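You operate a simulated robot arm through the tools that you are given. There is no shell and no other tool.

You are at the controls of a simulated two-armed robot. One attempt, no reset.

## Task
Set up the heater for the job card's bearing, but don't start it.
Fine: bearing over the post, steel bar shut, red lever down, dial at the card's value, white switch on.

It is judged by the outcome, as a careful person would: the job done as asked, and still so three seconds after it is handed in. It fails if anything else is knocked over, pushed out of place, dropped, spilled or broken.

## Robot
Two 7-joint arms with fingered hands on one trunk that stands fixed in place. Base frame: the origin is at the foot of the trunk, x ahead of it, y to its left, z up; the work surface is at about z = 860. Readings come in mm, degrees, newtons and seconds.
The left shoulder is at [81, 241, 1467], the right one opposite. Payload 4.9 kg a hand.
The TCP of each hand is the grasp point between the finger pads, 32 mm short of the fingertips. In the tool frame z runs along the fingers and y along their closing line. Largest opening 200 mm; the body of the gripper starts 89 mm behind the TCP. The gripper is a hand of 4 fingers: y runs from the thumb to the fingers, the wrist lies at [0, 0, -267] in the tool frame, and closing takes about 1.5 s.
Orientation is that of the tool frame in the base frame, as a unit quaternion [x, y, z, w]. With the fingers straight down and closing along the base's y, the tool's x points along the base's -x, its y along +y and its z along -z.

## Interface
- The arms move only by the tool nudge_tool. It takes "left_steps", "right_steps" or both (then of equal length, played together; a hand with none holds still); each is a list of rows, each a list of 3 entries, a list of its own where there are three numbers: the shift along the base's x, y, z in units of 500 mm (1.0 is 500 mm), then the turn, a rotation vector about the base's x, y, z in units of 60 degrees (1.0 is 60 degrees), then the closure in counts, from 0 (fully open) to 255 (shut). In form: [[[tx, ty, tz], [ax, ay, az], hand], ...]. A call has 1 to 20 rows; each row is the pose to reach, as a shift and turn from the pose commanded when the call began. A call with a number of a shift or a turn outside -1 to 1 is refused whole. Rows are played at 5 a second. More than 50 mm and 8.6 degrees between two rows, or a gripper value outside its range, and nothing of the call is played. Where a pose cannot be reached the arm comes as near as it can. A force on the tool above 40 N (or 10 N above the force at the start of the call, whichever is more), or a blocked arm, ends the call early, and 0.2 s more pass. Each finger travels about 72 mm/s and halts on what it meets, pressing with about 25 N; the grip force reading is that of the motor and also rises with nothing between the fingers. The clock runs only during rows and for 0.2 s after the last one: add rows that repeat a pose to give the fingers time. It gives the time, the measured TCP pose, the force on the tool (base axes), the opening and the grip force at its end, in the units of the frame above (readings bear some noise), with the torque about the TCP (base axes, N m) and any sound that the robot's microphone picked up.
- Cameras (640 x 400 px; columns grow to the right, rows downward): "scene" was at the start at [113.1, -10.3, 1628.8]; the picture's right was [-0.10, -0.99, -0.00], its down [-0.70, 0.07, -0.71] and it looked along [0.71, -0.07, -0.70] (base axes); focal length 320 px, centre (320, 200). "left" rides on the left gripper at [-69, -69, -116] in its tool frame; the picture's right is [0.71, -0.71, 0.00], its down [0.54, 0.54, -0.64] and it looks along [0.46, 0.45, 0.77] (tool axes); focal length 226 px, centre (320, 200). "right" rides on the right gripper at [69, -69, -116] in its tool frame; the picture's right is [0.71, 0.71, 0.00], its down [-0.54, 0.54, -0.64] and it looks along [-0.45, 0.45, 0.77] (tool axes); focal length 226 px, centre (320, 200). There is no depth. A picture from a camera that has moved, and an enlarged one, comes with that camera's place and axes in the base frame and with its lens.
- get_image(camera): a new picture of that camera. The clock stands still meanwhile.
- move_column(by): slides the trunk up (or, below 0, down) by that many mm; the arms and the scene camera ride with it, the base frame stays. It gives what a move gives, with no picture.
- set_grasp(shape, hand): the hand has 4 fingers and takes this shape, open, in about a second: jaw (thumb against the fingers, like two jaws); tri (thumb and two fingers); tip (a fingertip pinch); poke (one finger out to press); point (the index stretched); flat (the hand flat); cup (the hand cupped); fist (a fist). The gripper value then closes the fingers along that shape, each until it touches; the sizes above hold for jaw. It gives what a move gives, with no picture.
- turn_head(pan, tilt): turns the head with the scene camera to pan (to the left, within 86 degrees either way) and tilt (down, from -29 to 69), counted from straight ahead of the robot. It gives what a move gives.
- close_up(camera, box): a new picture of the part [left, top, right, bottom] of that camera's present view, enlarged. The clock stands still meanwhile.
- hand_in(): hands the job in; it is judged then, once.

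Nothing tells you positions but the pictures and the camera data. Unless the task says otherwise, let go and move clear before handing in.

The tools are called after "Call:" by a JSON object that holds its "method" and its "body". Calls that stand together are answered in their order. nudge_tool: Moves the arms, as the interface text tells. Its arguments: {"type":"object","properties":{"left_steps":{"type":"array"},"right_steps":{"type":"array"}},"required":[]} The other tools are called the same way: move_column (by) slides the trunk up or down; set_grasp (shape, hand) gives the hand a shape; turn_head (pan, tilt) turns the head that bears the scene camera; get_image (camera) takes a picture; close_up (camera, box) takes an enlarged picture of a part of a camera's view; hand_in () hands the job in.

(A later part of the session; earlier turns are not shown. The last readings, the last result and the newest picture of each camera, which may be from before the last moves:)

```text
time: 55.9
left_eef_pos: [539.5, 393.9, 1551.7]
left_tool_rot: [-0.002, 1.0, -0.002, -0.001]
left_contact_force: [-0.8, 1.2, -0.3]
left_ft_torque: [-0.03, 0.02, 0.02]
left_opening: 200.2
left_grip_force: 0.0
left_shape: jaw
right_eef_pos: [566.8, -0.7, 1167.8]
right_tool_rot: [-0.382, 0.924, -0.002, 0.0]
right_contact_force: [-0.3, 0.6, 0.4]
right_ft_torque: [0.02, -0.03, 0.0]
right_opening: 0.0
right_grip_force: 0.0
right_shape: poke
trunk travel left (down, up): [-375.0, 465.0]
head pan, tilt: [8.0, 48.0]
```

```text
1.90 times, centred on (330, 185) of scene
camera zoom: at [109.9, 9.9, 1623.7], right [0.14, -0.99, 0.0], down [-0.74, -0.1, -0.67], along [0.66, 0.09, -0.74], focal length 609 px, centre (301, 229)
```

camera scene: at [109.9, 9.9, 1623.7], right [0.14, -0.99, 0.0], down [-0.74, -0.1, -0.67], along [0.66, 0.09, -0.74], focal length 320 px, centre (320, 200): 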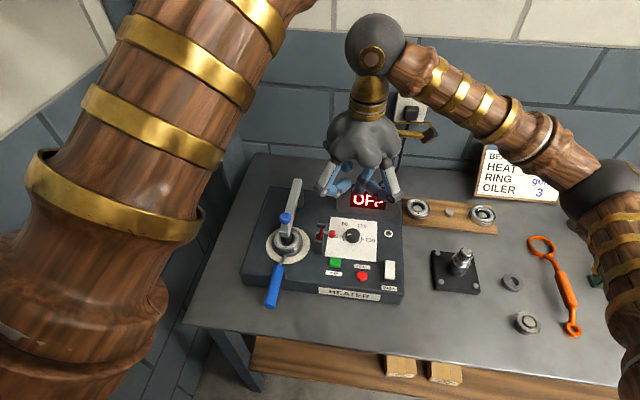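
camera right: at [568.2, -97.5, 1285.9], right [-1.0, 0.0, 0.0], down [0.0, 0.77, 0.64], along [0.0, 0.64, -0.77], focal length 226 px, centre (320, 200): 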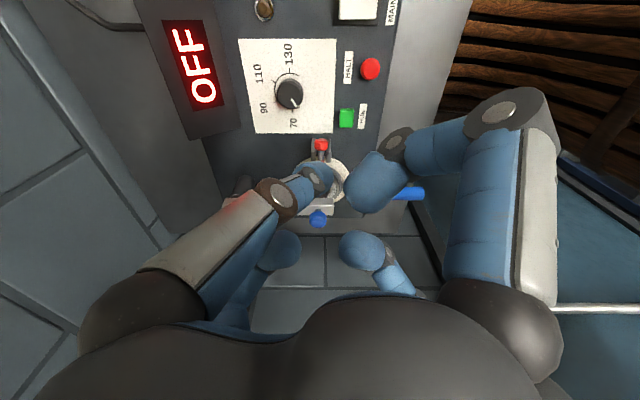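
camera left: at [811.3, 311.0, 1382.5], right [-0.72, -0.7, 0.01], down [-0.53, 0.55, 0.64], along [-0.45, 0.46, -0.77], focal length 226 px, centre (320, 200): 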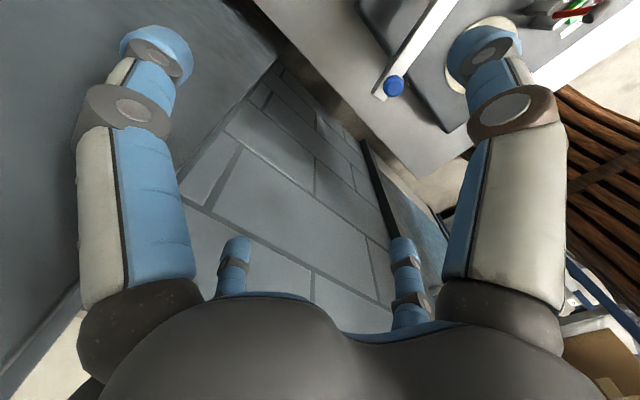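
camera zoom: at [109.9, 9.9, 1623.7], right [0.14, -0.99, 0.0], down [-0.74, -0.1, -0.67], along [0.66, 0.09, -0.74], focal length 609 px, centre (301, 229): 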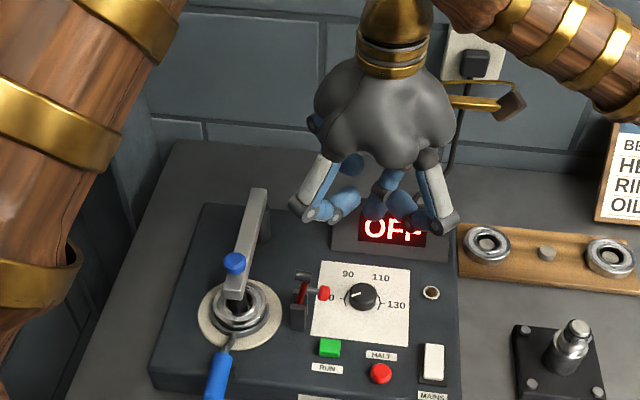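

In the poke shape the thumb comes to the centre line while the others curl. I'll zoom in to judge how far its tip projects past the curled fingers.

Call:
{"method": "close_up", "body": {"camera": "scene", "box": [305, 145, 415, 215]}}

Call:
{"method": "close_up", "body": {"camera": "right", "box": [220, 100, 460, 290]}}

Call:
{"method": "set_grasp", "body": {"hand": "right", "shape": "point"}}

Call:
{"method": "close_up", "body": {"camera": "scene", "box": [305, 125, 415, 235]}}

Call:
{"method": "get_image", "body": {"camera": "right"}}

```text
5.71 times, centred on (360, 180) of scene
camera zoom: at [109.9, 9.9, 1623.7], right [0.14, -0.99, 0.0], down [-0.74, -0.1, -0.67], along [0.66, 0.09, -0.74], focal length 1827 px, centre (91, 314)
```

zoom: 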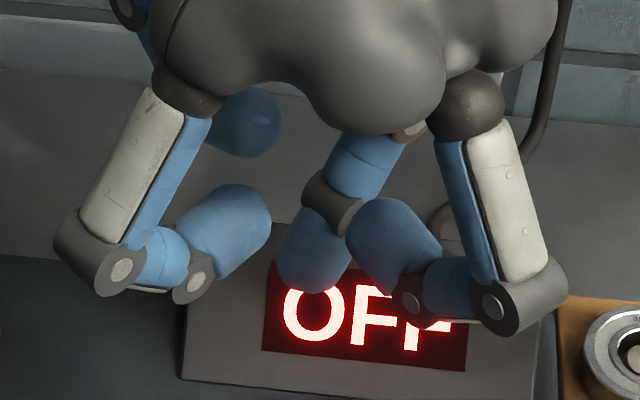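

```text
2.11 times, centred on (340, 195) of right
camera zoom: at [568.2, -97.5, 1285.9], right [-1.0, 0.0, 0.0], down [0.0, 0.77, 0.64], along [0.0, 0.64, -0.77], focal length 476 px, centre (278, 210)
```

zoom: 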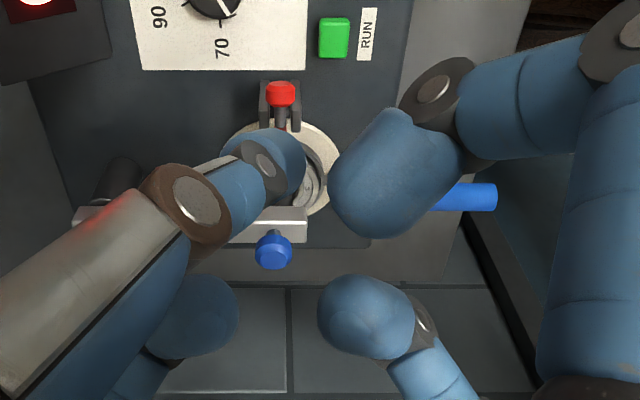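

```text
time: 56.8
left_eef_pos: [540.2, 393.5, 1552.1]
left_tool_rot: [-0.002, 1.0, -0.003, -0.001]
left_contact_force: [0.3, 0.9, -0.1]
left_ft_torque: [0.0, 0.01, 0.02]
left_opening: 200.1
left_grip_force: 0.1
left_shape: jaw
right_eef_pos: [566.3, -1.7, 1168.3]
right_tool_rot: [-0.383, 0.924, -0.002, -0.001]
right_contact_force: [-0.4, -0.1, -0.5]
right_ft_torque: [-0.01, 0.0, 0.01]
right_opening: 195.4
right_grip_force: 0.0
right_shape: point
trunk travel left (down, up): [-375.0, 465.0]
head pan, tilt: [8.0, 48.0]
```

```text
3.64 times, centred on (360, 180) of scene
camera zoom: at [109.7, 9.2, 1623.7], right [0.14, -0.99, 0.0], down [-0.74, -0.1, -0.67], along [0.66, 0.09, -0.74], focal length 1163 px, centre (174, 273)
```

zoom: 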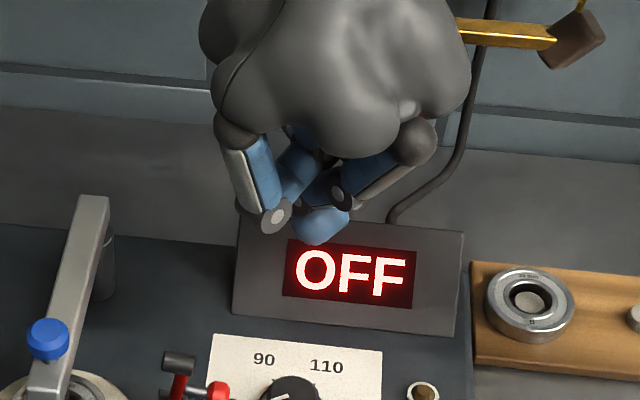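

```text
taken
camera right: at [568.1, -98.1, 1285.9], right [-1.0, 0.0, 0.0], down [0.0, 0.77, 0.64], along [0.0, 0.64, -0.77], focal length 226 px, centre (320, 200)
```

right: 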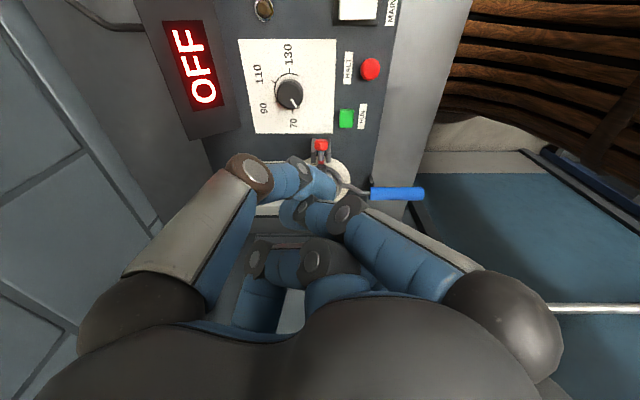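

Poke gives little projection, so I'll use the closed four-finger jaw as a blunt pusher instead. I'll come down to the right of the lever's red knob with fingertips at about z 985.

Call:
{"method": "set_grasp", "body": {"hand": "right", "shape": "jaw"}}

Call:
{"method": "nudge_tool", "body": {"right_steps": [[[0, -0.01, 0], [0, 0, 0], 100], [[0, -0.01, 0], [0, 0, 0], 200], [[0, -0.01, 0], [0, 0, 0], 245], [[0, -0.01, 0], [0, 0, 0], 245], [[0, -0.01, 0], [0, 0, 0], 245], [[0, -0.01, 0], [0, 0, 0], 245], [[0, -0.01, 0], [0, 0, 0], 245]]}}

Call:
{"method": "close_up", "body": {"camera": "scene", "box": [280, 100, 440, 260]}}

Call:
{"method": "get_image", "body": {"camera": "right"}}

```text
time: 57.7
left_eef_pos: [538.8, 393.8, 1551.2]
left_tool_rot: [-0.002, 1.0, -0.003, -0.001]
left_contact_force: [0.7, 0.3, 0.5]
left_ft_torque: [0.02, 0.04, 0.0]
left_opening: 199.6
left_grip_force: 0.1
left_shape: jaw
right_eef_pos: [566.8, -1.2, 1168.0]
right_tool_rot: [-0.383, 0.924, -0.002, 0.0]
right_contact_force: [0.0, -0.2, -0.8]
right_ft_torque: [0.01, -0.01, -0.01]
right_opening: 199.9
right_grip_force: 0.0
right_shape: jaw
trunk travel left (down, up): [-375.0, 465.0]
head pan, tilt: [8.0, 48.0]
```

```text
time: 59.3
left_eef_pos: [540.5, 393.6, 1553.7]
left_tool_rot: [-0.002, 1.0, -0.004, -0.001]
left_contact_force: [0.8, -0.1, -0.4]
left_ft_torque: [0.01, 0.0, 0.02]
left_opening: 199.8
left_grip_force: 0.1
left_shape: jaw
right_eef_pos: [567.4, -7.2, 1167.7]
right_tool_rot: [-0.382, 0.924, 0.0, 0.0]
right_contact_force: [0.1, -0.8, 0.8]
right_ft_torque: [0.02, 0.03, 0.04]
right_opening: 7.9
right_grip_force: 0.0
right_shape: jaw
trunk travel left (down, up): [-375.0, 465.0]
head pan, tilt: [8.0, 48.0]
```

```text
2.50 times, centred on (360, 180) of scene
camera zoom: at [109.7, 9.3, 1623.7], right [0.14, -0.99, 0.0], down [-0.74, -0.1, -0.67], along [0.66, 0.09, -0.74], focal length 799 px, centre (220, 250)
```

zoom: 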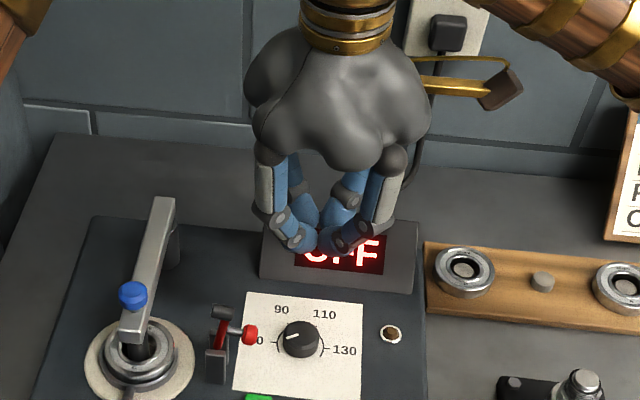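

```text
taken
camera right: at [568.8, -103.1, 1285.2], right [-1.0, 0.0, 0.0], down [0.0, 0.77, 0.64], along [0.0, 0.64, -0.77], focal length 226 px, centre (320, 200)
```

right: 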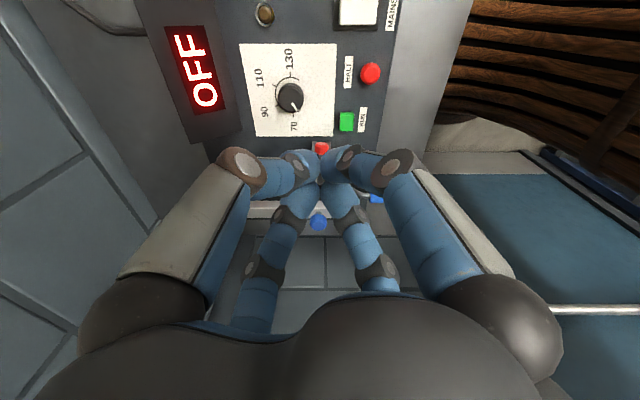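

The fingers form a tight cone. Lowering to the right of the red knob.

Call:
{"method": "nudge_tool", "body": {"right_steps": [[[-0.003, 0, -0.09], [0, 0, 0], 245], [[-0.003, 0, -0.18], [0, 0, 0], 245], [[-0.003, 0, -0.25], [0, 0, 0], 245], [[-0.003, 0, -0.302], [0, 0, 0], 245], [[-0.003, 0, -0.302], [0, 0, 0], 245]]}}

Call:
{"method": "close_up", "body": {"camera": "scene", "box": [270, 180, 390, 280]}}

Call:
{"method": "get_image", "body": {"camera": "right"}}

```text
time: 60.5
left_eef_pos: [539.3, 393.7, 1552.3]
left_tool_rot: [-0.001, 1.0, -0.003, 0.0]
left_contact_force: [0.9, 0.3, -0.6]
left_ft_torque: [-0.02, 0.02, 0.0]
left_opening: 199.9
left_grip_force: 0.1
left_shape: jaw
right_eef_pos: [566.9, -5.4, 1014.9]
right_tool_rot: [-0.383, 0.924, -0.002, 0.0]
right_contact_force: [-0.7, 0.3, 1.0]
right_ft_torque: [-0.04, 0.01, -0.03]
right_opening: 8.0
right_grip_force: 0.0
right_shape: jaw
trunk travel left (down, up): [-375.0, 465.0]
head pan, tilt: [8.0, 48.0]
```

```text
4.00 times, centred on (330, 230) of scene
camera zoom: at [109.7, 9.5, 1623.7], right [0.14, -0.99, 0.0], down [-0.74, -0.1, -0.67], along [0.66, 0.09, -0.74], focal length 1279 px, centre (280, 80)
```

zoom: 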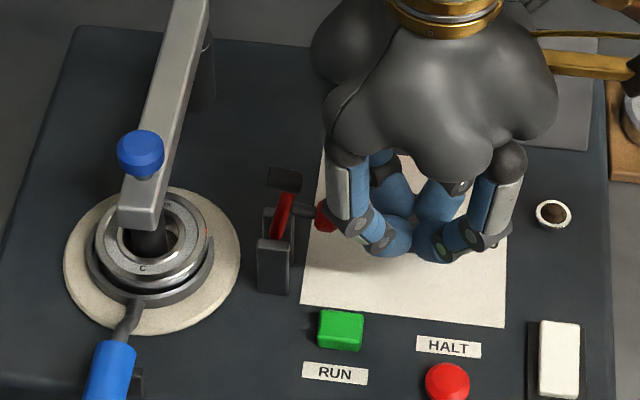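

```text
taken
camera right: at [568.4, -102.5, 1132.4], right [-1.0, 0.0, 0.0], down [0.0, 0.77, 0.64], along [0.0, 0.64, -0.77], focal length 226 px, centre (320, 200)
```

right: 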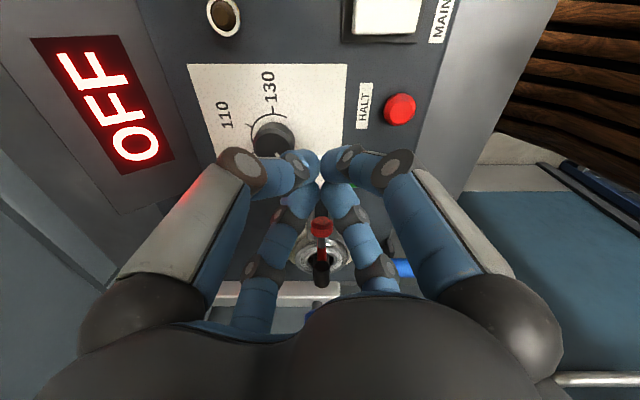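

The lever stands right in the V between the two far fingers. Pushing it gently towards +y.

Call:
{"method": "nudge_tool", "body": {"right_steps": [[[0, 0.015, 0], [0, 0, 0], 245], [[0, 0.03, 0], [0, 0, 0], 245], [[0, 0.042, 0], [0, 0, 0], 245], [[0, 0.054, 0], [0, 0, 0], 245], [[0, 0.066, 0], [0, 0, 0], 245], [[0, 0.07, 0], [0, 0, 0], 245]]}}

Call:
{"method": "close_up", "body": {"camera": "scene", "box": [270, 180, 390, 280]}}

Call:
{"method": "close_up", "body": {"camera": "right", "box": [240, 140, 400, 300]}}

```text
time: 61.9
left_eef_pos: [539.3, 391.7, 1552.4]
left_tool_rot: [-0.002, 1.0, -0.002, -0.001]
left_contact_force: [0.5, 0.0, -0.1]
left_ft_torque: [-0.02, 0.01, 0.02]
left_opening: 199.9
left_grip_force: 0.0
left_shape: jaw
right_eef_pos: [567.2, 27.5, 1016.7]
right_tool_rot: [-0.382, 0.924, -0.001, 0.001]
right_contact_force: [0.2, -7.6, 5.4]
right_ft_torque: [-0.07, 0.0, 0.02]
right_opening: 7.9
right_grip_force: 0.1
right_shape: jaw
trunk travel left (down, up): [-375.0, 465.0]
head pan, tilt: [8.0, 48.0]
```

```text
4.00 times, centred on (330, 230) of scene
camera zoom: at [109.2, 7.8, 1623.9], right [0.14, -0.99, 0.0], down [-0.74, -0.1, -0.67], along [0.66, 0.09, -0.74], focal length 1279 px, centre (280, 80)
```

zoom: 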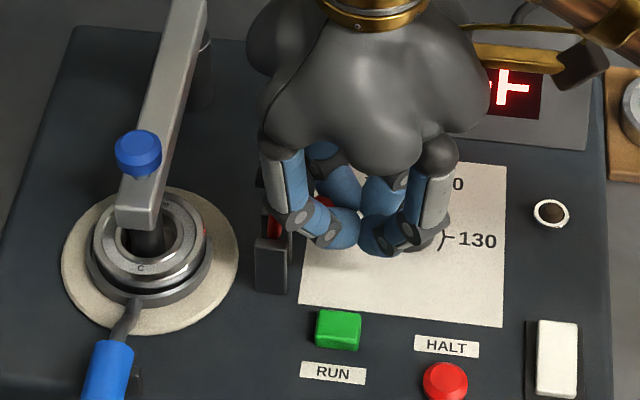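

```text
2.50 times, centred on (320, 220) of right
camera zoom: at [567.1, -69.1, 1133.2], right [-1.0, 0.0, 0.0], down [0.0, 0.77, 0.64], along [0.0, 0.64, -0.77], focal length 565 px, centre (320, 150)
```

zoom: 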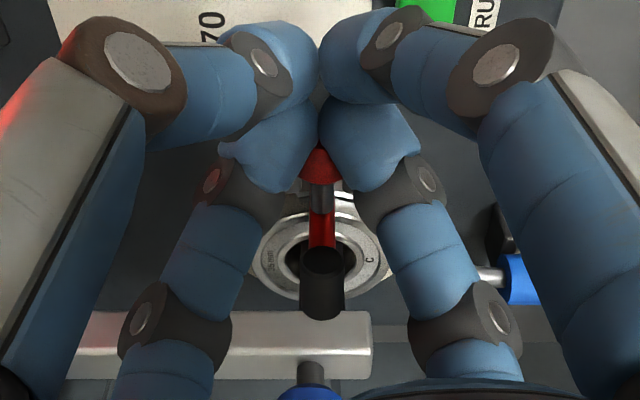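

The lever is turning left (its pad has moved about 13 mm) against roughly 8 N of friction, so the direction is right. Continuing the push in small steps.

Call:
{"method": "nudge_tool", "body": {"right_steps": [[[0, 0.01, 0], [0, 0, 0], 245], [[0, 0.02, 0], [0, 0, 0], 245], [[0, 0.03, 0], [0, 0, 0], 245], [[0, 0.04, 0], [0, 0, 0], 245]]}}

Call:
{"method": "close_up", "body": {"camera": "scene", "box": [250, 180, 370, 280]}}

Call:
{"method": "close_up", "body": {"camera": "right", "box": [240, 140, 400, 300]}}

```text
time: 62.9
left_eef_pos: [540.4, 392.3, 1553.0]
left_tool_rot: [-0.002, 1.0, -0.002, -0.002]
left_contact_force: [0.5, 0.1, 0.1]
left_ft_torque: [0.06, 0.01, 0.01]
left_opening: 200.0
left_grip_force: 0.1
left_shape: jaw
right_eef_pos: [566.1, 49.3, 1014.3]
right_tool_rot: [-0.382, 0.924, -0.001, -0.001]
right_contact_force: [-1.1, -0.7, -0.5]
right_ft_torque: [0.05, -0.01, -0.01]
right_opening: 7.6
right_grip_force: 0.1
right_shape: jaw
trunk travel left (down, up): [-375.0, 465.0]
head pan, tilt: [8.0, 48.0]
```

```text
4.00 times, centred on (310, 230) of scene
camera zoom: at [109.1, 9.4, 1623.7], right [0.14, -0.99, 0.0], down [-0.74, -0.1, -0.67], along [0.66, 0.09, -0.74], focal length 1279 px, centre (360, 80)
```

zoom: 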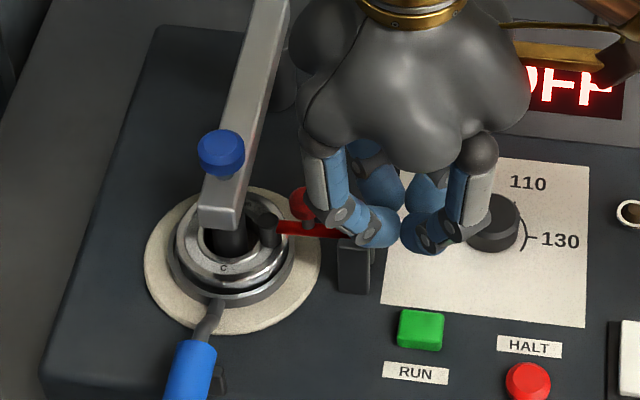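

```text
2.50 times, centred on (320, 220) of right
camera zoom: at [567.3, -46.9, 1131.3], right [-1.0, 0.0, 0.0], down [0.0, 0.77, 0.64], along [0.0, 0.64, -0.77], focal length 565 px, centre (320, 150)
```

zoom: 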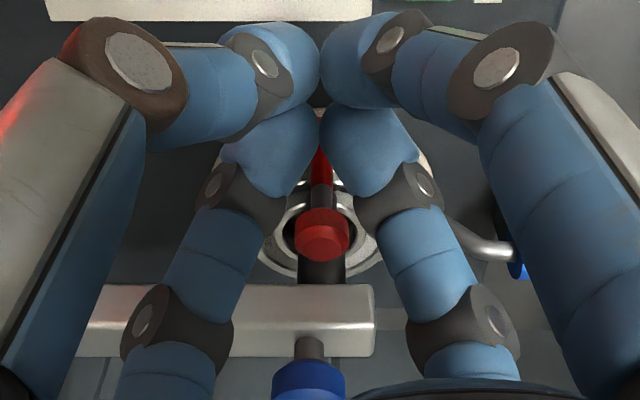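

The lever flipped over: its arm lies flat with the red knob on top and the pad on the bearing. I'll back the hand off to the right and up to inspect it.

Call:
{"method": "nudge_tool", "body": {"right_steps": [[[0, -0.03, 0], [0, 0, 0], 245], [[0, -0.08, 0.01], [0, 0, 0], 245], [[0, -0.12, 0.06], [0, 0, 0], 245], [[0, -0.16, 0.14], [0, 0, 0], 245], [[0, -0.2, 0.22], [0, 0, 0], 245], [[0, -0.24, 0.28], [0, 0, 0], 245]]}}

Call:
{"method": "close_up", "body": {"camera": "scene", "box": [250, 190, 350, 270]}}

Call:
{"method": "get_image", "body": {"camera": "right"}}

Call:
{"method": "get_image", "body": {"camera": "scene"}}

```text
time: 64.3
left_eef_pos: [538.7, 392.9, 1552.7]
left_tool_rot: [-0.002, 1.0, -0.003, -0.001]
left_contact_force: [-0.2, 0.3, -0.7]
left_ft_torque: [0.05, 0.0, -0.01]
left_opening: 199.9
left_grip_force: 0.1
left_shape: jaw
right_eef_pos: [567.2, -71.5, 1154.8]
right_tool_rot: [-0.383, 0.924, -0.001, 0.0]
right_contact_force: [-0.2, 0.3, -0.6]
right_ft_torque: [0.02, -0.04, 0.02]
right_opening: 7.8
right_grip_force: 0.2
right_shape: jaw
trunk travel left (down, up): [-375.0, 465.0]
head pan, tilt: [8.0, 48.0]
```

```text
5.00 times, centred on (300, 230) of scene
camera zoom: at [108.9, 8.4, 1623.7], right [0.14, -0.99, 0.0], down [-0.74, -0.1, -0.67], along [0.66, 0.09, -0.74], focal length 1599 px, centre (420, 50)
```

zoom: 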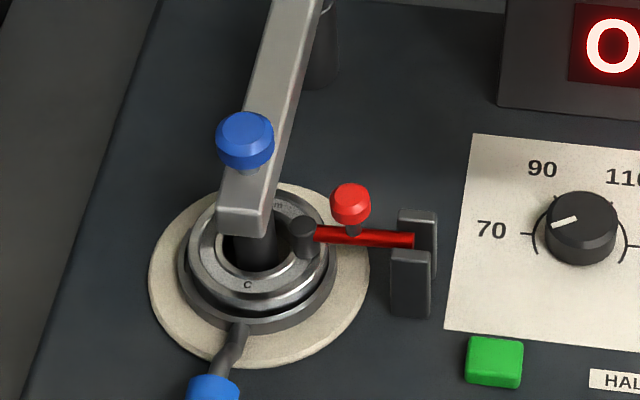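

```text
taken
camera right: at [568.8, -168.8, 1271.0], right [-1.0, 0.0, 0.0], down [0.0, 0.77, 0.64], along [0.0, 0.64, -0.77], focal length 226 px, centre (320, 200)
```

right: 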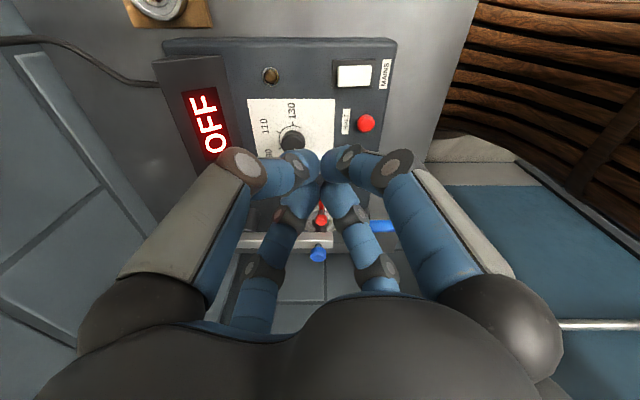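

```text
taken
camera scene: at [108.9, 8.4, 1623.7], right [0.14, -0.99, 0.0], down [-0.74, -0.1, -0.67], along [0.66, 0.09, -0.74], focal length 320 px, centre (320, 200)
```

scene: 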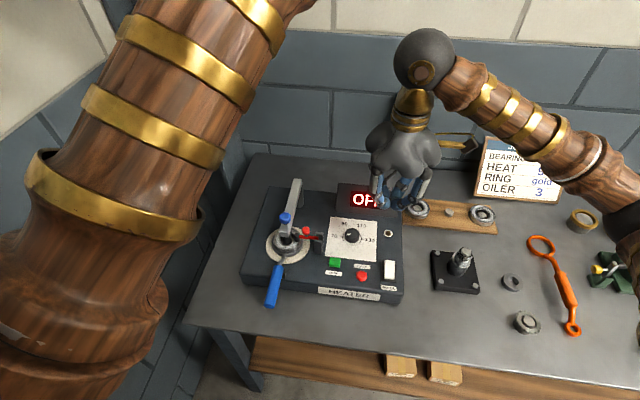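

The lever is down on the left; I'll zoom in to make sure its pad rests on the bearing and that bar and fork are undisturbed.

Call:
{"method": "close_up", "body": {"camera": "scene", "box": [285, 220, 340, 255]}}

Call:
{"method": "close_up", "body": {"camera": "scene", "box": [330, 215, 375, 250]}}

Call:
{"method": "close_up", "body": {"camera": "right", "box": [220, 40, 420, 170]}}

```text
11.43 times, centred on (312, 238) of scene
camera zoom: at [108.9, 8.4, 1623.7], right [0.14, -0.99, 0.0], down [-0.74, -0.1, -0.67], along [0.66, 0.09, -0.74], focal length 3654 px, centre (406, -229)
```

zoom: 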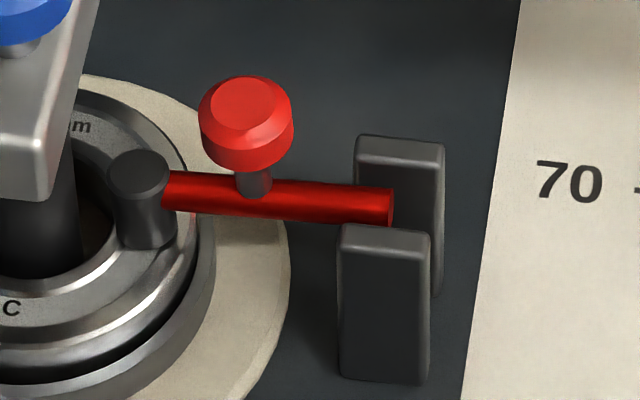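

```text
11.43 times, centred on (352, 232) of scene
camera zoom: at [108.9, 8.4, 1623.7], right [0.14, -0.99, 0.0], down [-0.74, -0.1, -0.67], along [0.66, 0.09, -0.74], focal length 3654 px, centre (-51, -171)
```

zoom: 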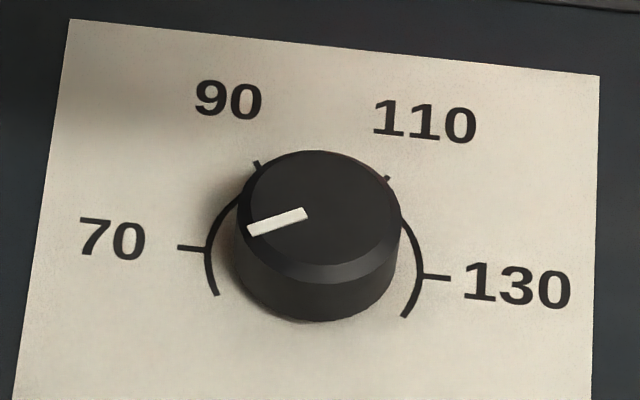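

```text
3.08 times, centred on (320, 105) of right
camera zoom: at [568.8, -168.8, 1271.0], right [-1.0, 0.0, 0.0], down [0.0, 0.77, 0.64], along [0.0, 0.64, -0.77], focal length 696 px, centre (320, 492)
```

zoom: 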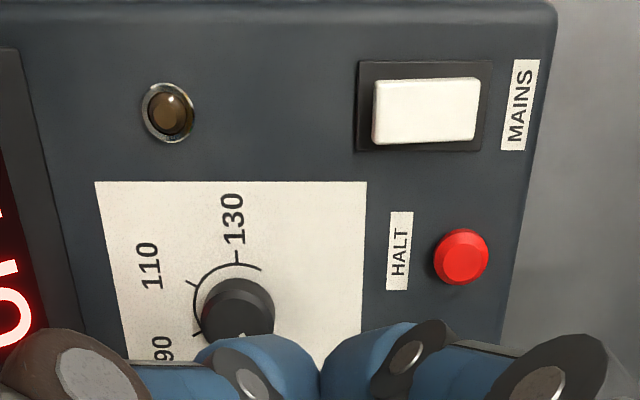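

The pad rests on the bearing: lever done. The dial's scale works out at 60° per 20 units, with the pointer at the 60 stop, so 90 is a 90° clockwise turn about (612, -7). I'll bring the open hand over the dial.

Call:
{"method": "nudge_tool", "body": {"right_steps": [[[0, 0, 0], [0, 0, 0], 200], [[0.03, 0.043, -0.03], [0, 0, 0], 165], [[0.06, 0.086, -0.07], [0, 0, 0], 165], [[0.0904, 0.129, -0.12], [0, 0, 0], 165], [[0.0904, 0.129, -0.18], [0, 0, 0], 165], [[0.0904, 0.129, -0.2], [0, 0, 0], 165], [[0.0904, 0.129, -0.2], [0, 0, 0], 165]]}}

Call:
{"method": "get_image", "body": {"camera": "right"}}

Call:
{"method": "close_up", "body": {"camera": "right", "box": [260, 60, 380, 200]}}

Call:
{"method": "close_up", "body": {"camera": "scene", "box": [290, 170, 410, 270]}}

```text
time: 65.9
left_eef_pos: [539.0, 394.2, 1551.9]
left_tool_rot: [-0.002, 1.0, -0.003, -0.001]
left_contact_force: [0.1, -0.7, -0.5]
left_ft_torque: [0.0, -0.03, -0.01]
left_opening: 200.0
left_grip_force: 0.0
left_shape: jaw
right_eef_pos: [613.0, -4.9, 1054.0]
right_tool_rot: [-0.382, 0.924, -0.002, -0.001]
right_contact_force: [-1.1, -0.9, -0.3]
right_ft_torque: [0.02, 0.03, 0.01]
right_opening: 70.5
right_grip_force: 0.0
right_shape: jaw
trunk travel left (down, up): [-375.0, 465.0]
head pan, tilt: [8.0, 48.0]
```

```text
taken
camera right: at [613.7, -102.0, 1172.2], right [-1.0, 0.0, 0.0], down [0.0, 0.77, 0.64], along [0.0, 0.64, -0.77], focal length 226 px, centre (320, 200)
```

right: 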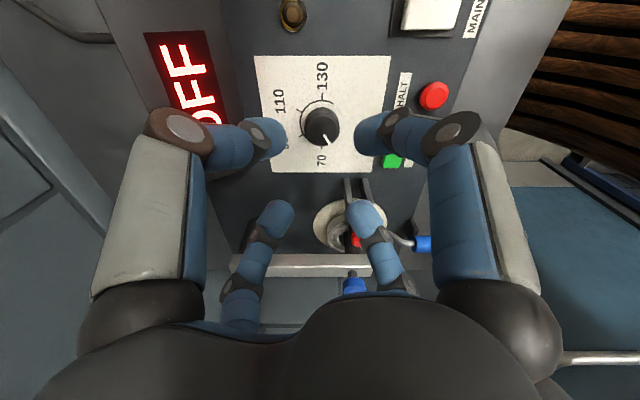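

```text
2.86 times, centred on (320, 130) of right
camera zoom: at [613.7, -102.0, 1172.2], right [-1.0, 0.0, 0.0], down [0.0, 0.77, 0.64], along [0.0, 0.64, -0.77], focal length 646 px, centre (320, 400)
```

zoom: 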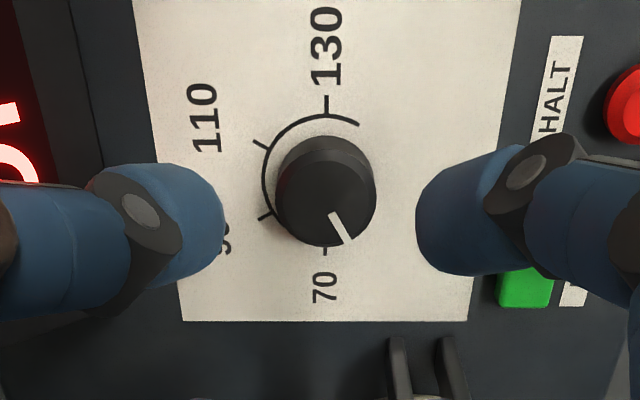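

```text
4.00 times, centred on (350, 220) of scene
camera zoom: at [109.7, 9.8, 1623.7], right [0.14, -0.99, 0.0], down [-0.74, -0.1, -0.67], along [0.66, 0.09, -0.74], focal length 1279 px, centre (200, 120)
```

zoom: 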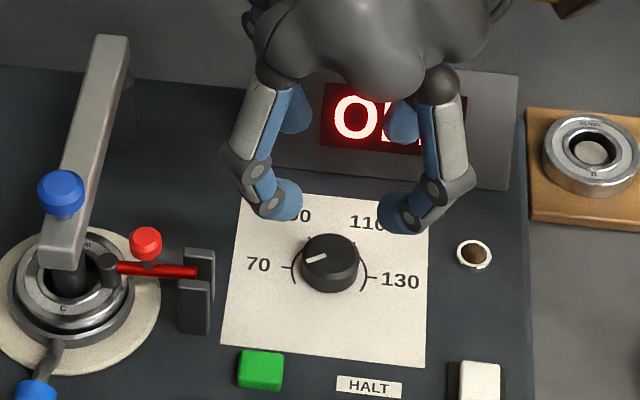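

The hand is within about 2 mm of the dial axis. I'll correct that and lower so the fingertips sit just above the knob, then check centring.

Call:
{"method": "nudge_tool", "body": {"right_steps": [[[-0.0034, -0.0044, -0.05], [0, 0, 0], 165], [[-0.0034, -0.0044, -0.1], [0, 0, 0], 165], [[-0.0034, -0.0044, -0.136], [0, 0, 0], 165], [[-0.0034, -0.0044, -0.136], [0, 0, 0], 165]]}}

Call:
{"method": "close_up", "body": {"camera": "right", "box": [240, 80, 400, 260]}}

Call:
{"method": "close_up", "body": {"camera": "scene", "box": [310, 190, 390, 265]}}

```text
time: 66.9
left_eef_pos: [540.1, 394.4, 1552.7]
left_tool_rot: [-0.002, 1.0, -0.002, -0.001]
left_contact_force: [-0.2, -1.1, 0.2]
left_ft_torque: [0.01, 0.0, 0.02]
left_opening: 200.0
left_grip_force: 0.1
left_shape: jaw
right_eef_pos: [610.7, -8.0, 985.7]
right_tool_rot: [-0.383, 0.924, -0.002, 0.0]
right_contact_force: [-0.5, -0.2, -0.9]
right_ft_torque: [0.0, -0.01, -0.02]
right_opening: 70.6
right_grip_force: 0.0
right_shape: jaw
trunk travel left (down, up): [-375.0, 465.0]
head pan, tilt: [8.0, 48.0]
```

```text
2.22 times, centred on (320, 170) of right
camera zoom: at [611.7, -104.8, 1104.4], right [-1.0, 0.0, 0.0], down [0.0, 0.77, 0.64], along [0.0, 0.64, -0.77], focal length 502 px, centre (320, 267)
```

zoom: 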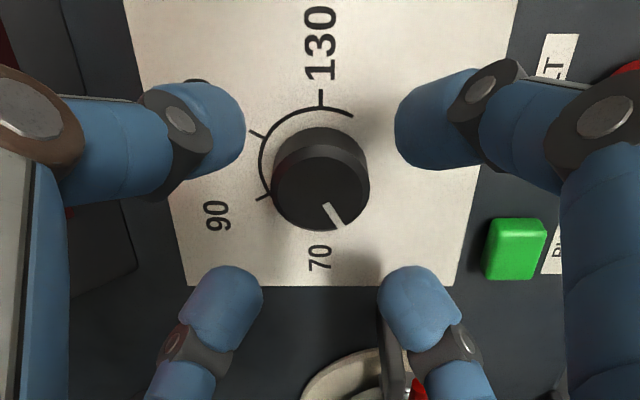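

```text
5.33 times, centred on (350, 228) of scene
camera zoom: at [109.6, 9.3, 1623.8], right [0.14, -0.99, 0.0], down [-0.74, -0.1, -0.67], along [0.66, 0.09, -0.74], focal length 1705 px, centre (160, 53)
```

zoom: 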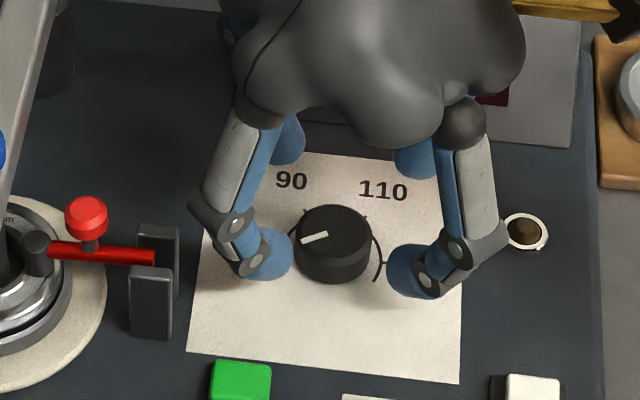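

The knob is centred between the fingers. Lowering onto it and closing.

Call:
{"method": "nudge_tool", "body": {"right_steps": [[[0, 0, -0.025], [0, 0, 0], 165], [[0, 0, -0.052], [0, 0, 0], 165], [[0, 0, -0.052], [0, 0, 0], 180], [[0, 0, -0.052], [0, 0, 0], 200], [[0, 0, -0.052], [0, 0, 0], 235], [[0, 0, -0.052], [0, 0, 0], 235], [[0, 0, -0.052], [0, 0, 0], 235], [[0, 0, -0.052], [0, 0, 0], 235]]}}

Call:
{"method": "close_up", "body": {"camera": "right", "box": [240, 80, 400, 260]}}

Call:
{"method": "close_up", "body": {"camera": "scene", "box": [310, 190, 390, 265]}}

```text
time: 68.7
left_eef_pos: [541.3, 393.0, 1552.1]
left_tool_rot: [-0.002, 1.0, -0.003, 0.0]
left_contact_force: [-0.3, 0.0, 0.5]
left_ft_torque: [0.02, 0.03, -0.01]
left_opening: 199.8
left_grip_force: 0.1
left_shape: jaw
right_eef_pos: [611.5, -6.9, 961.6]
right_tool_rot: [-0.382, 0.924, 0.0, 0.0]
right_contact_force: [-0.5, 2.2, -3.4]
right_ft_torque: [0.08, 0.01, 0.01]
right_opening: 30.1
right_grip_force: 25.0
right_shape: jaw
trunk travel left (down, up): [-375.0, 465.0]
head pan, tilt: [8.0, 48.0]
```

```text
2.22 times, centred on (320, 170) of right
camera zoom: at [611.7, -104.3, 1078.3], right [-1.0, 0.0, 0.0], down [0.0, 0.77, 0.64], along [0.0, 0.64, -0.77], focal length 502 px, centre (320, 267)
```

zoom: 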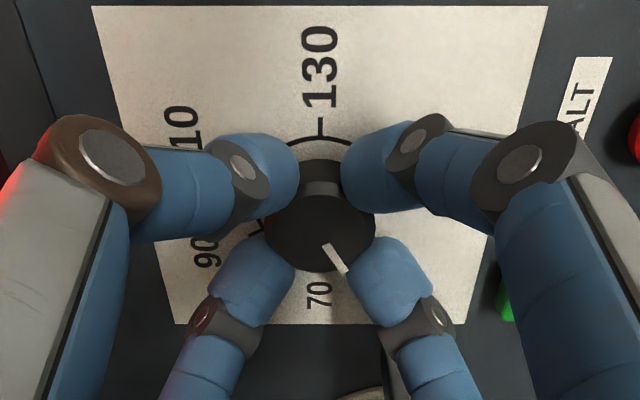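

```text
5.33 times, centred on (350, 228) of scene
camera zoom: at [110.0, 9.6, 1623.7], right [0.14, -0.99, 0.0], down [-0.74, -0.1, -0.67], along [0.66, 0.09, -0.74], focal length 1705 px, centre (160, 53)
```

zoom: 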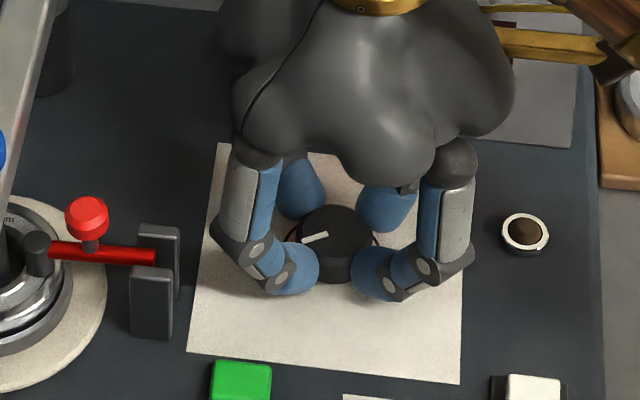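

Firm grip on the knob with 25 N. Turning clockwise (about -z) by the first 45° and checking that the pointer follows.

Call:
{"method": "nudge_tool", "body": {"right_steps": [[[0, 0, 0], [0, 0, -0.11], 235], [[0, 0, 0], [0, 0, -0.22], 235], [[0, 0, 0], [0, 0, -0.33], 235], [[0, 0, 0], [0, 0, -0.44], 235], [[0, 0, 0], [0, 0, -0.55], 235], [[0, 0, 0], [0, 0, -0.66], 235], [[0, 0, 0], [0, 0, -0.75], 235], [[0, 0, 0], [0, 0, -0.75], 235]]}}

Call:
{"method": "close_up", "body": {"camera": "scene", "box": [310, 190, 390, 265]}}

Call:
{"method": "close_up", "body": {"camera": "right", "box": [240, 80, 400, 260]}}

```text
time: 70.5
left_eef_pos: [540.1, 394.7, 1551.6]
left_tool_rot: [-0.002, 1.0, -0.003, -0.001]
left_contact_force: [0.1, -0.7, -0.1]
left_ft_torque: [0.01, -0.04, 0.02]
left_opening: 199.7
left_grip_force: 0.0
left_shape: jaw
right_eef_pos: [609.4, -7.7, 960.9]
right_tool_rot: [0.0, 1.0, -0.002, -0.001]
right_contact_force: [-3.2, 7.8, -0.9]
right_ft_torque: [0.16, 0.1, 0.02]
right_opening: 29.9
right_grip_force: 25.0
right_shape: jaw
trunk travel left (down, up): [-375.0, 465.0]
head pan, tilt: [8.0, 48.0]
```

```text
5.33 times, centred on (350, 228) of scene
camera zoom: at [109.4, 10.5, 1623.8], right [0.14, -0.99, 0.0], down [-0.74, -0.1, -0.67], along [0.66, 0.09, -0.74], focal length 1705 px, centre (160, 53)
```

zoom: 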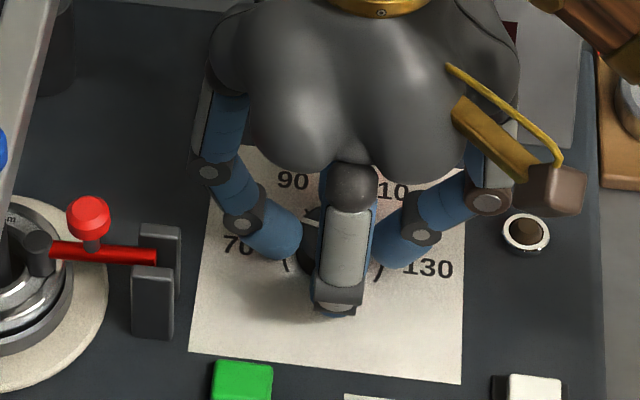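

```text
2.22 times, centred on (320, 170) of right
camera zoom: at [541.5, -75.5, 1078.2], right [-0.71, 0.71, 0.0], down [0.54, 0.54, 0.64], along [0.45, 0.45, -0.77], focal length 502 px, centre (320, 267)
```

zoom: 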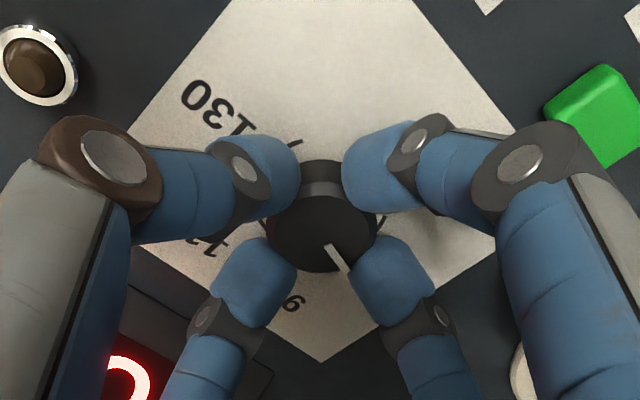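

The pointer follows the hand exactly. There's a small side load of about 8 N, so I'll relieve it slightly and turn the second 45°.

Call:
{"method": "nudge_tool", "body": {"right_steps": [[[-0.0005, 0.001, 0], [0, 0, -0.11], 235], [[-0.001, 0.002, 0], [0, 0, -0.22], 235], [[-0.001, 0.002, 0], [0, 0, -0.33], 235], [[-0.001, 0.002, 0], [0, 0, -0.44], 235], [[-0.001, 0.002, 0], [0, 0, -0.55], 235], [[-0.001, 0.002, 0], [0, 0, -0.66], 235], [[-0.001, 0.002, 0], [0, 0, -0.75], 235], [[-0.001, 0.002, 0], [0, 0, -0.75], 235]]}}

Call:
{"method": "close_up", "body": {"camera": "scene", "box": [310, 190, 390, 265]}}

Call:
{"method": "close_up", "body": {"camera": "right", "box": [240, 80, 400, 260]}}

```text
time: 72.3
left_eef_pos: [538.9, 394.0, 1551.2]
left_tool_rot: [-0.002, 1.0, -0.002, -0.001]
left_contact_force: [-0.2, -0.2, -0.2]
left_ft_torque: [-0.01, -0.01, -0.01]
left_opening: 199.8
left_grip_force: 0.1
left_shape: jaw
right_eef_pos: [609.9, -6.0, 960.6]
right_tool_rot: [0.383, 0.924, -0.003, -0.001]
right_contact_force: [-7.3, 7.8, -6.8]
right_ft_torque: [0.26, 0.27, 0.05]
right_opening: 30.1
right_grip_force: 25.0
right_shape: jaw
trunk travel left (down, up): [-375.0, 465.0]
head pan, tilt: [8.0, 48.0]
```

```text
5.33 times, centred on (350, 228) of scene
camera zoom: at [109.4, 10.6, 1623.7], right [0.14, -0.99, 0.0], down [-0.74, -0.1, -0.67], along [0.66, 0.09, -0.74], focal length 1705 px, centre (160, 53)
```

zoom: 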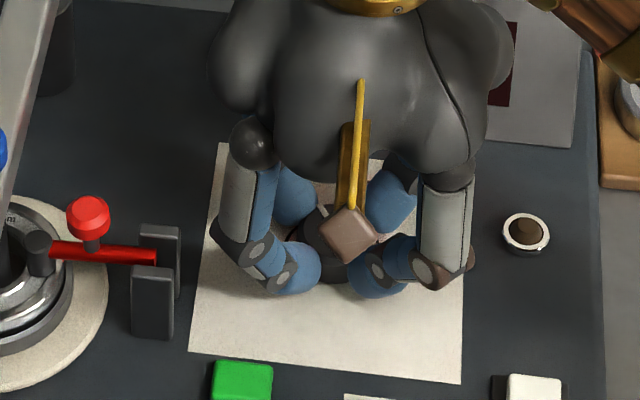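

```text
2.22 times, centred on (320, 170) of right
camera zoom: at [513.1, -5.4, 1078.5], right [0.0, 1.0, 0.0], down [0.77, 0.0, 0.64], along [0.64, 0.0, -0.77], focal length 502 px, centre (320, 267)
```

zoom: 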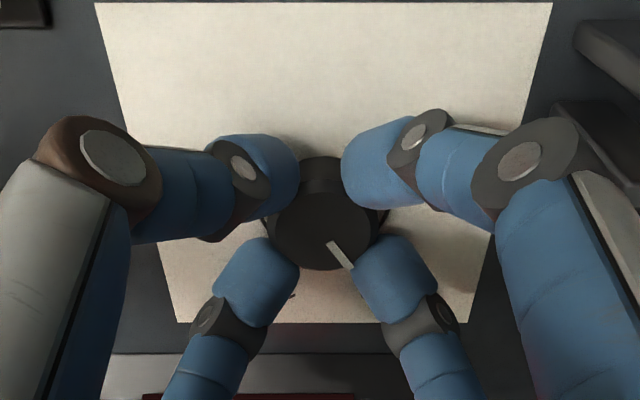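

The pointer stayed fixed in the hand through the full 90°. I'll relieve the side load before letting go so the knob isn't twisted on release.

Call:
{"method": "nudge_tool", "body": {"right_steps": [[[-0.0015, 0.0015, 0], [0, 0, 0], 235], [[-0.003, 0.003, 0], [0, 0, 0], 235], [[-0.003, 0.003, 0], [0, 0, 0], 235]]}}

```text
time: 73.1
left_eef_pos: [540.7, 393.0, 1552.3]
left_tool_rot: [-0.001, 1.0, -0.003, -0.001]
left_contact_force: [0.0, 0.3, 0.0]
left_ft_torque: [0.03, -0.01, -0.01]
left_opening: 199.7
left_grip_force: 0.1
left_shape: jaw
right_eef_pos: [609.0, -6.1, 961.6]
right_tool_rot: [0.384, 0.923, -0.001, 0.0]
right_contact_force: [1.8, 3.1, -1.5]
right_ft_torque: [0.1, 0.0, 0.0]
right_opening: 29.9
right_grip_force: 25.1
right_shape: jaw
trunk travel left (down, up): [-375.0, 465.0]
head pan, tilt: [8.0, 48.0]
```

The side load is nearly gone. Releasing the knob and lifting straight up.

Call:
{"method": "nudge_tool", "body": {"right_steps": [[[0, 0, 0], [0, 0, 0], 205], [[0, 0, 0], [0, 0, 0], 185], [[0, 0, 0], [0, 0, 0], 165], [[0, 0, 0], [0, 0, 0], 160], [[0, 0, 0.03], [0, 0, 0], 160], [[0, 0, 0.08], [0, 0, 0], 160], [[0, 0, 0.15], [0, 0, 0], 160], [[0, 0, 0.22], [0, 0, 0], 160]]}}

Call:
{"method": "close_up", "body": {"camera": "right", "box": [240, 60, 400, 200]}}

Call:
{"method": "close_up", "body": {"camera": "scene", "box": [330, 215, 375, 250]}}

```text
time: 74.9
left_eef_pos: [540.6, 393.5, 1551.9]
left_tool_rot: [-0.002, 1.0, -0.003, -0.001]
left_contact_force: [0.1, -0.2, 0.0]
left_ft_torque: [0.01, -0.04, -0.01]
left_opening: 199.9
left_grip_force: 0.0
left_shape: jaw
right_eef_pos: [607.3, -4.8, 1072.2]
right_tool_rot: [0.382, 0.924, -0.001, -0.001]
right_contact_force: [0.3, -0.4, -0.4]
right_ft_torque: [0.01, 0.0, 0.02]
right_opening: 74.1
right_grip_force: 0.1
right_shape: jaw
trunk travel left (down, up): [-375.0, 465.0]
head pan, tilt: [8.0, 48.0]
```

```text
2.86 times, centred on (320, 130) of right
camera zoom: at [511.5, -5.3, 1189.5], right [0.0, 1.0, 0.0], down [0.77, 0.0, 0.64], along [0.64, 0.0, -0.77], focal length 646 px, centre (320, 400)
```

zoom: 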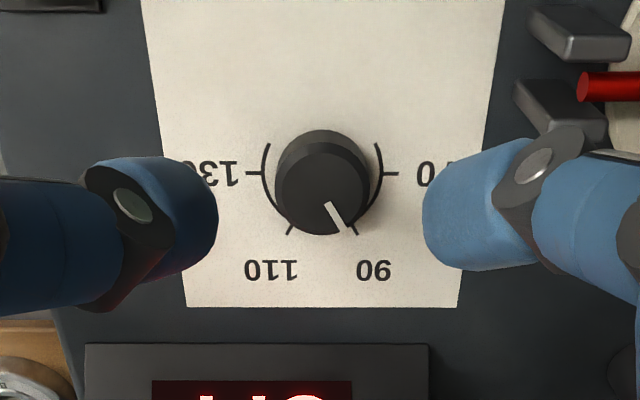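

```text
11.43 times, centred on (352, 232) of scene
camera zoom: at [109.2, 9.6, 1623.7], right [0.14, -0.99, 0.0], down [-0.74, -0.1, -0.67], along [0.66, 0.09, -0.74], focal length 3654 px, centre (-51, -171)
```

zoom: 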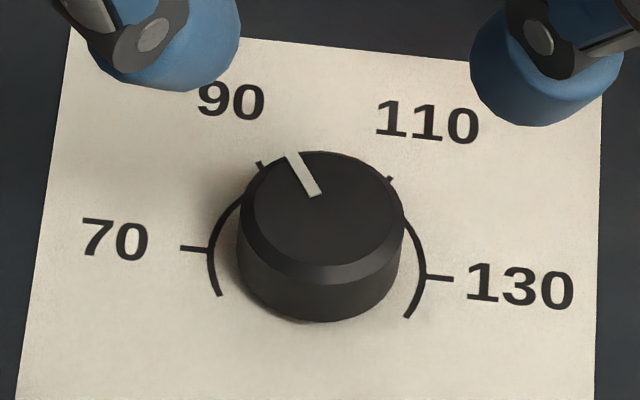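

The pointer now stands at 90. Next the white MAINS rocker: I'll zoom in to see which end is currently raised.

Call:
{"method": "close_up", "body": {"camera": "scene", "box": [378, 255, 402, 285]}}

Call:
{"method": "nudge_tool", "body": {"right_steps": [[[-0.03, -0.05, 0.03], [0, 0, 0.1], 160], [[-0.06, -0.1, 0.06], [0, 0, 0.2], 200], [[-0.09, -0.15, 0.08], [0, 0, 0.3], 245], [[-0.12, -0.18, 0.08], [0, 0, 0.4], 245], [[-0.12, -0.18, 0.08], [0, 0, 0.5], 245], [[-0.12, -0.18, 0.08], [0, 0, 0.6], 245], [[-0.12, -0.18, 0.08], [0, 0, 0.7], 245], [[-0.12, -0.18, 0.08], [0, 0, 0.75], 245]]}}

Call:
{"method": "get_image", "body": {"camera": "right"}}

Call:
{"method": "get_image", "body": {"camera": "scene"}}

```text
13.33 times, centred on (390, 270) of scene
camera zoom: at [109.2, 9.6, 1623.7], right [0.14, -0.99, 0.0], down [-0.74, -0.1, -0.67], along [0.66, 0.09, -0.74], focal length 4263 px, centre (-613, -733)
```

zoom: 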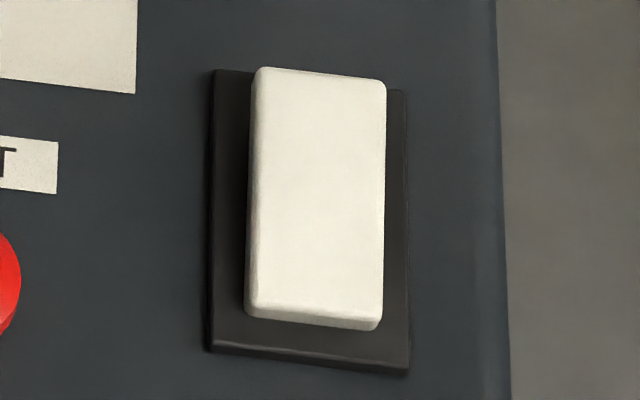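

```text
time: 76.7
left_eef_pos: [538.9, 393.2, 1552.6]
left_tool_rot: [-0.002, 1.0, -0.003, -0.001]
left_contact_force: [-0.2, -0.9, 0.0]
left_ft_torque: [-0.02, -0.04, 0.02]
left_opening: 200.0
left_grip_force: 0.2
left_shape: jaw
right_eef_pos: [547.1, -94.8, 1110.7]
right_tool_rot: [-0.001, 1.0, -0.003, -0.001]
right_contact_force: [-0.2, 0.5, 0.0]
right_ft_torque: [0.02, -0.04, 0.0]
right_opening: 8.1
right_grip_force: 0.0
right_shape: jaw
trunk travel left (down, up): [-375.0, 465.0]
head pan, tilt: [8.0, 48.0]
```

```text
taken
camera right: at [480.6, -163.8, 1227.7], right [-0.71, 0.71, 0.0], down [0.54, 0.54, 0.64], along [0.45, 0.45, -0.77], focal length 226 px, centre (320, 200)
```

right: 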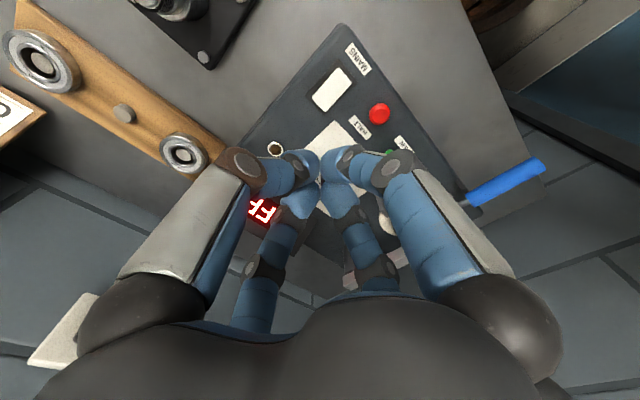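

```text
taken
camera scene: at [109.8, 9.5, 1623.7], right [0.14, -0.99, 0.0], down [-0.74, -0.1, -0.67], along [0.66, 0.09, -0.74], focal length 320 px, centre (320, 200)
```

scene: 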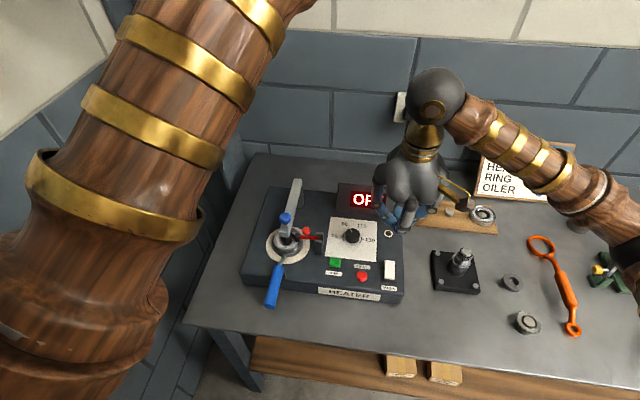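

Call:
{"method": "close_up", "body": {"camera": "right", "box": [290, 50, 400, 140]}}

Call:
{"method": "close_up", "body": {"camera": "right", "box": [305, 60, 365, 115]}}

Call:
{"method": "close_up", "body": {"camera": "scene", "box": [370, 225, 410, 295]}}

```text
4.44 times, centred on (345, 95) of right
camera zoom: at [480.6, -163.8, 1227.7], right [-0.71, 0.71, 0.0], down [0.54, 0.54, 0.64], along [0.45, 0.45, -0.77], focal length 1005 px, centre (209, 667)
```

zoom: 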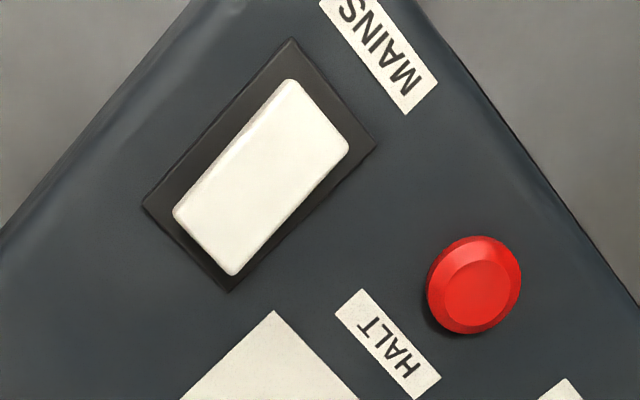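

```text
7.27 times, centred on (335, 88) of right
camera zoom: at [480.6, -163.8, 1227.7], right [-0.71, 0.71, 0.0], down [0.54, 0.54, 0.64], along [0.45, 0.45, -0.77], focal length 1644 px, centre (211, 1018)
```

zoom: 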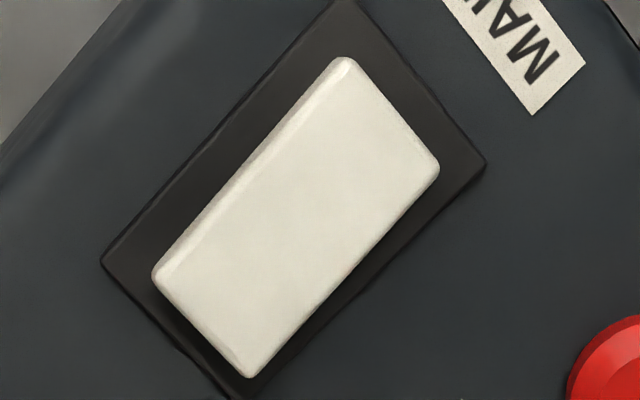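

```text
5.71 times, centred on (390, 260) of scene
camera zoom: at [109.8, 9.5, 1623.7], right [0.14, -0.99, 0.0], down [-0.74, -0.1, -0.67], along [0.66, 0.09, -0.74], focal length 1827 px, centre (-80, -143)
```

zoom: 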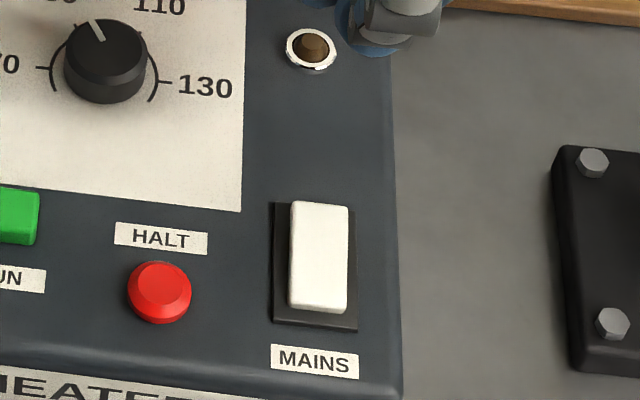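

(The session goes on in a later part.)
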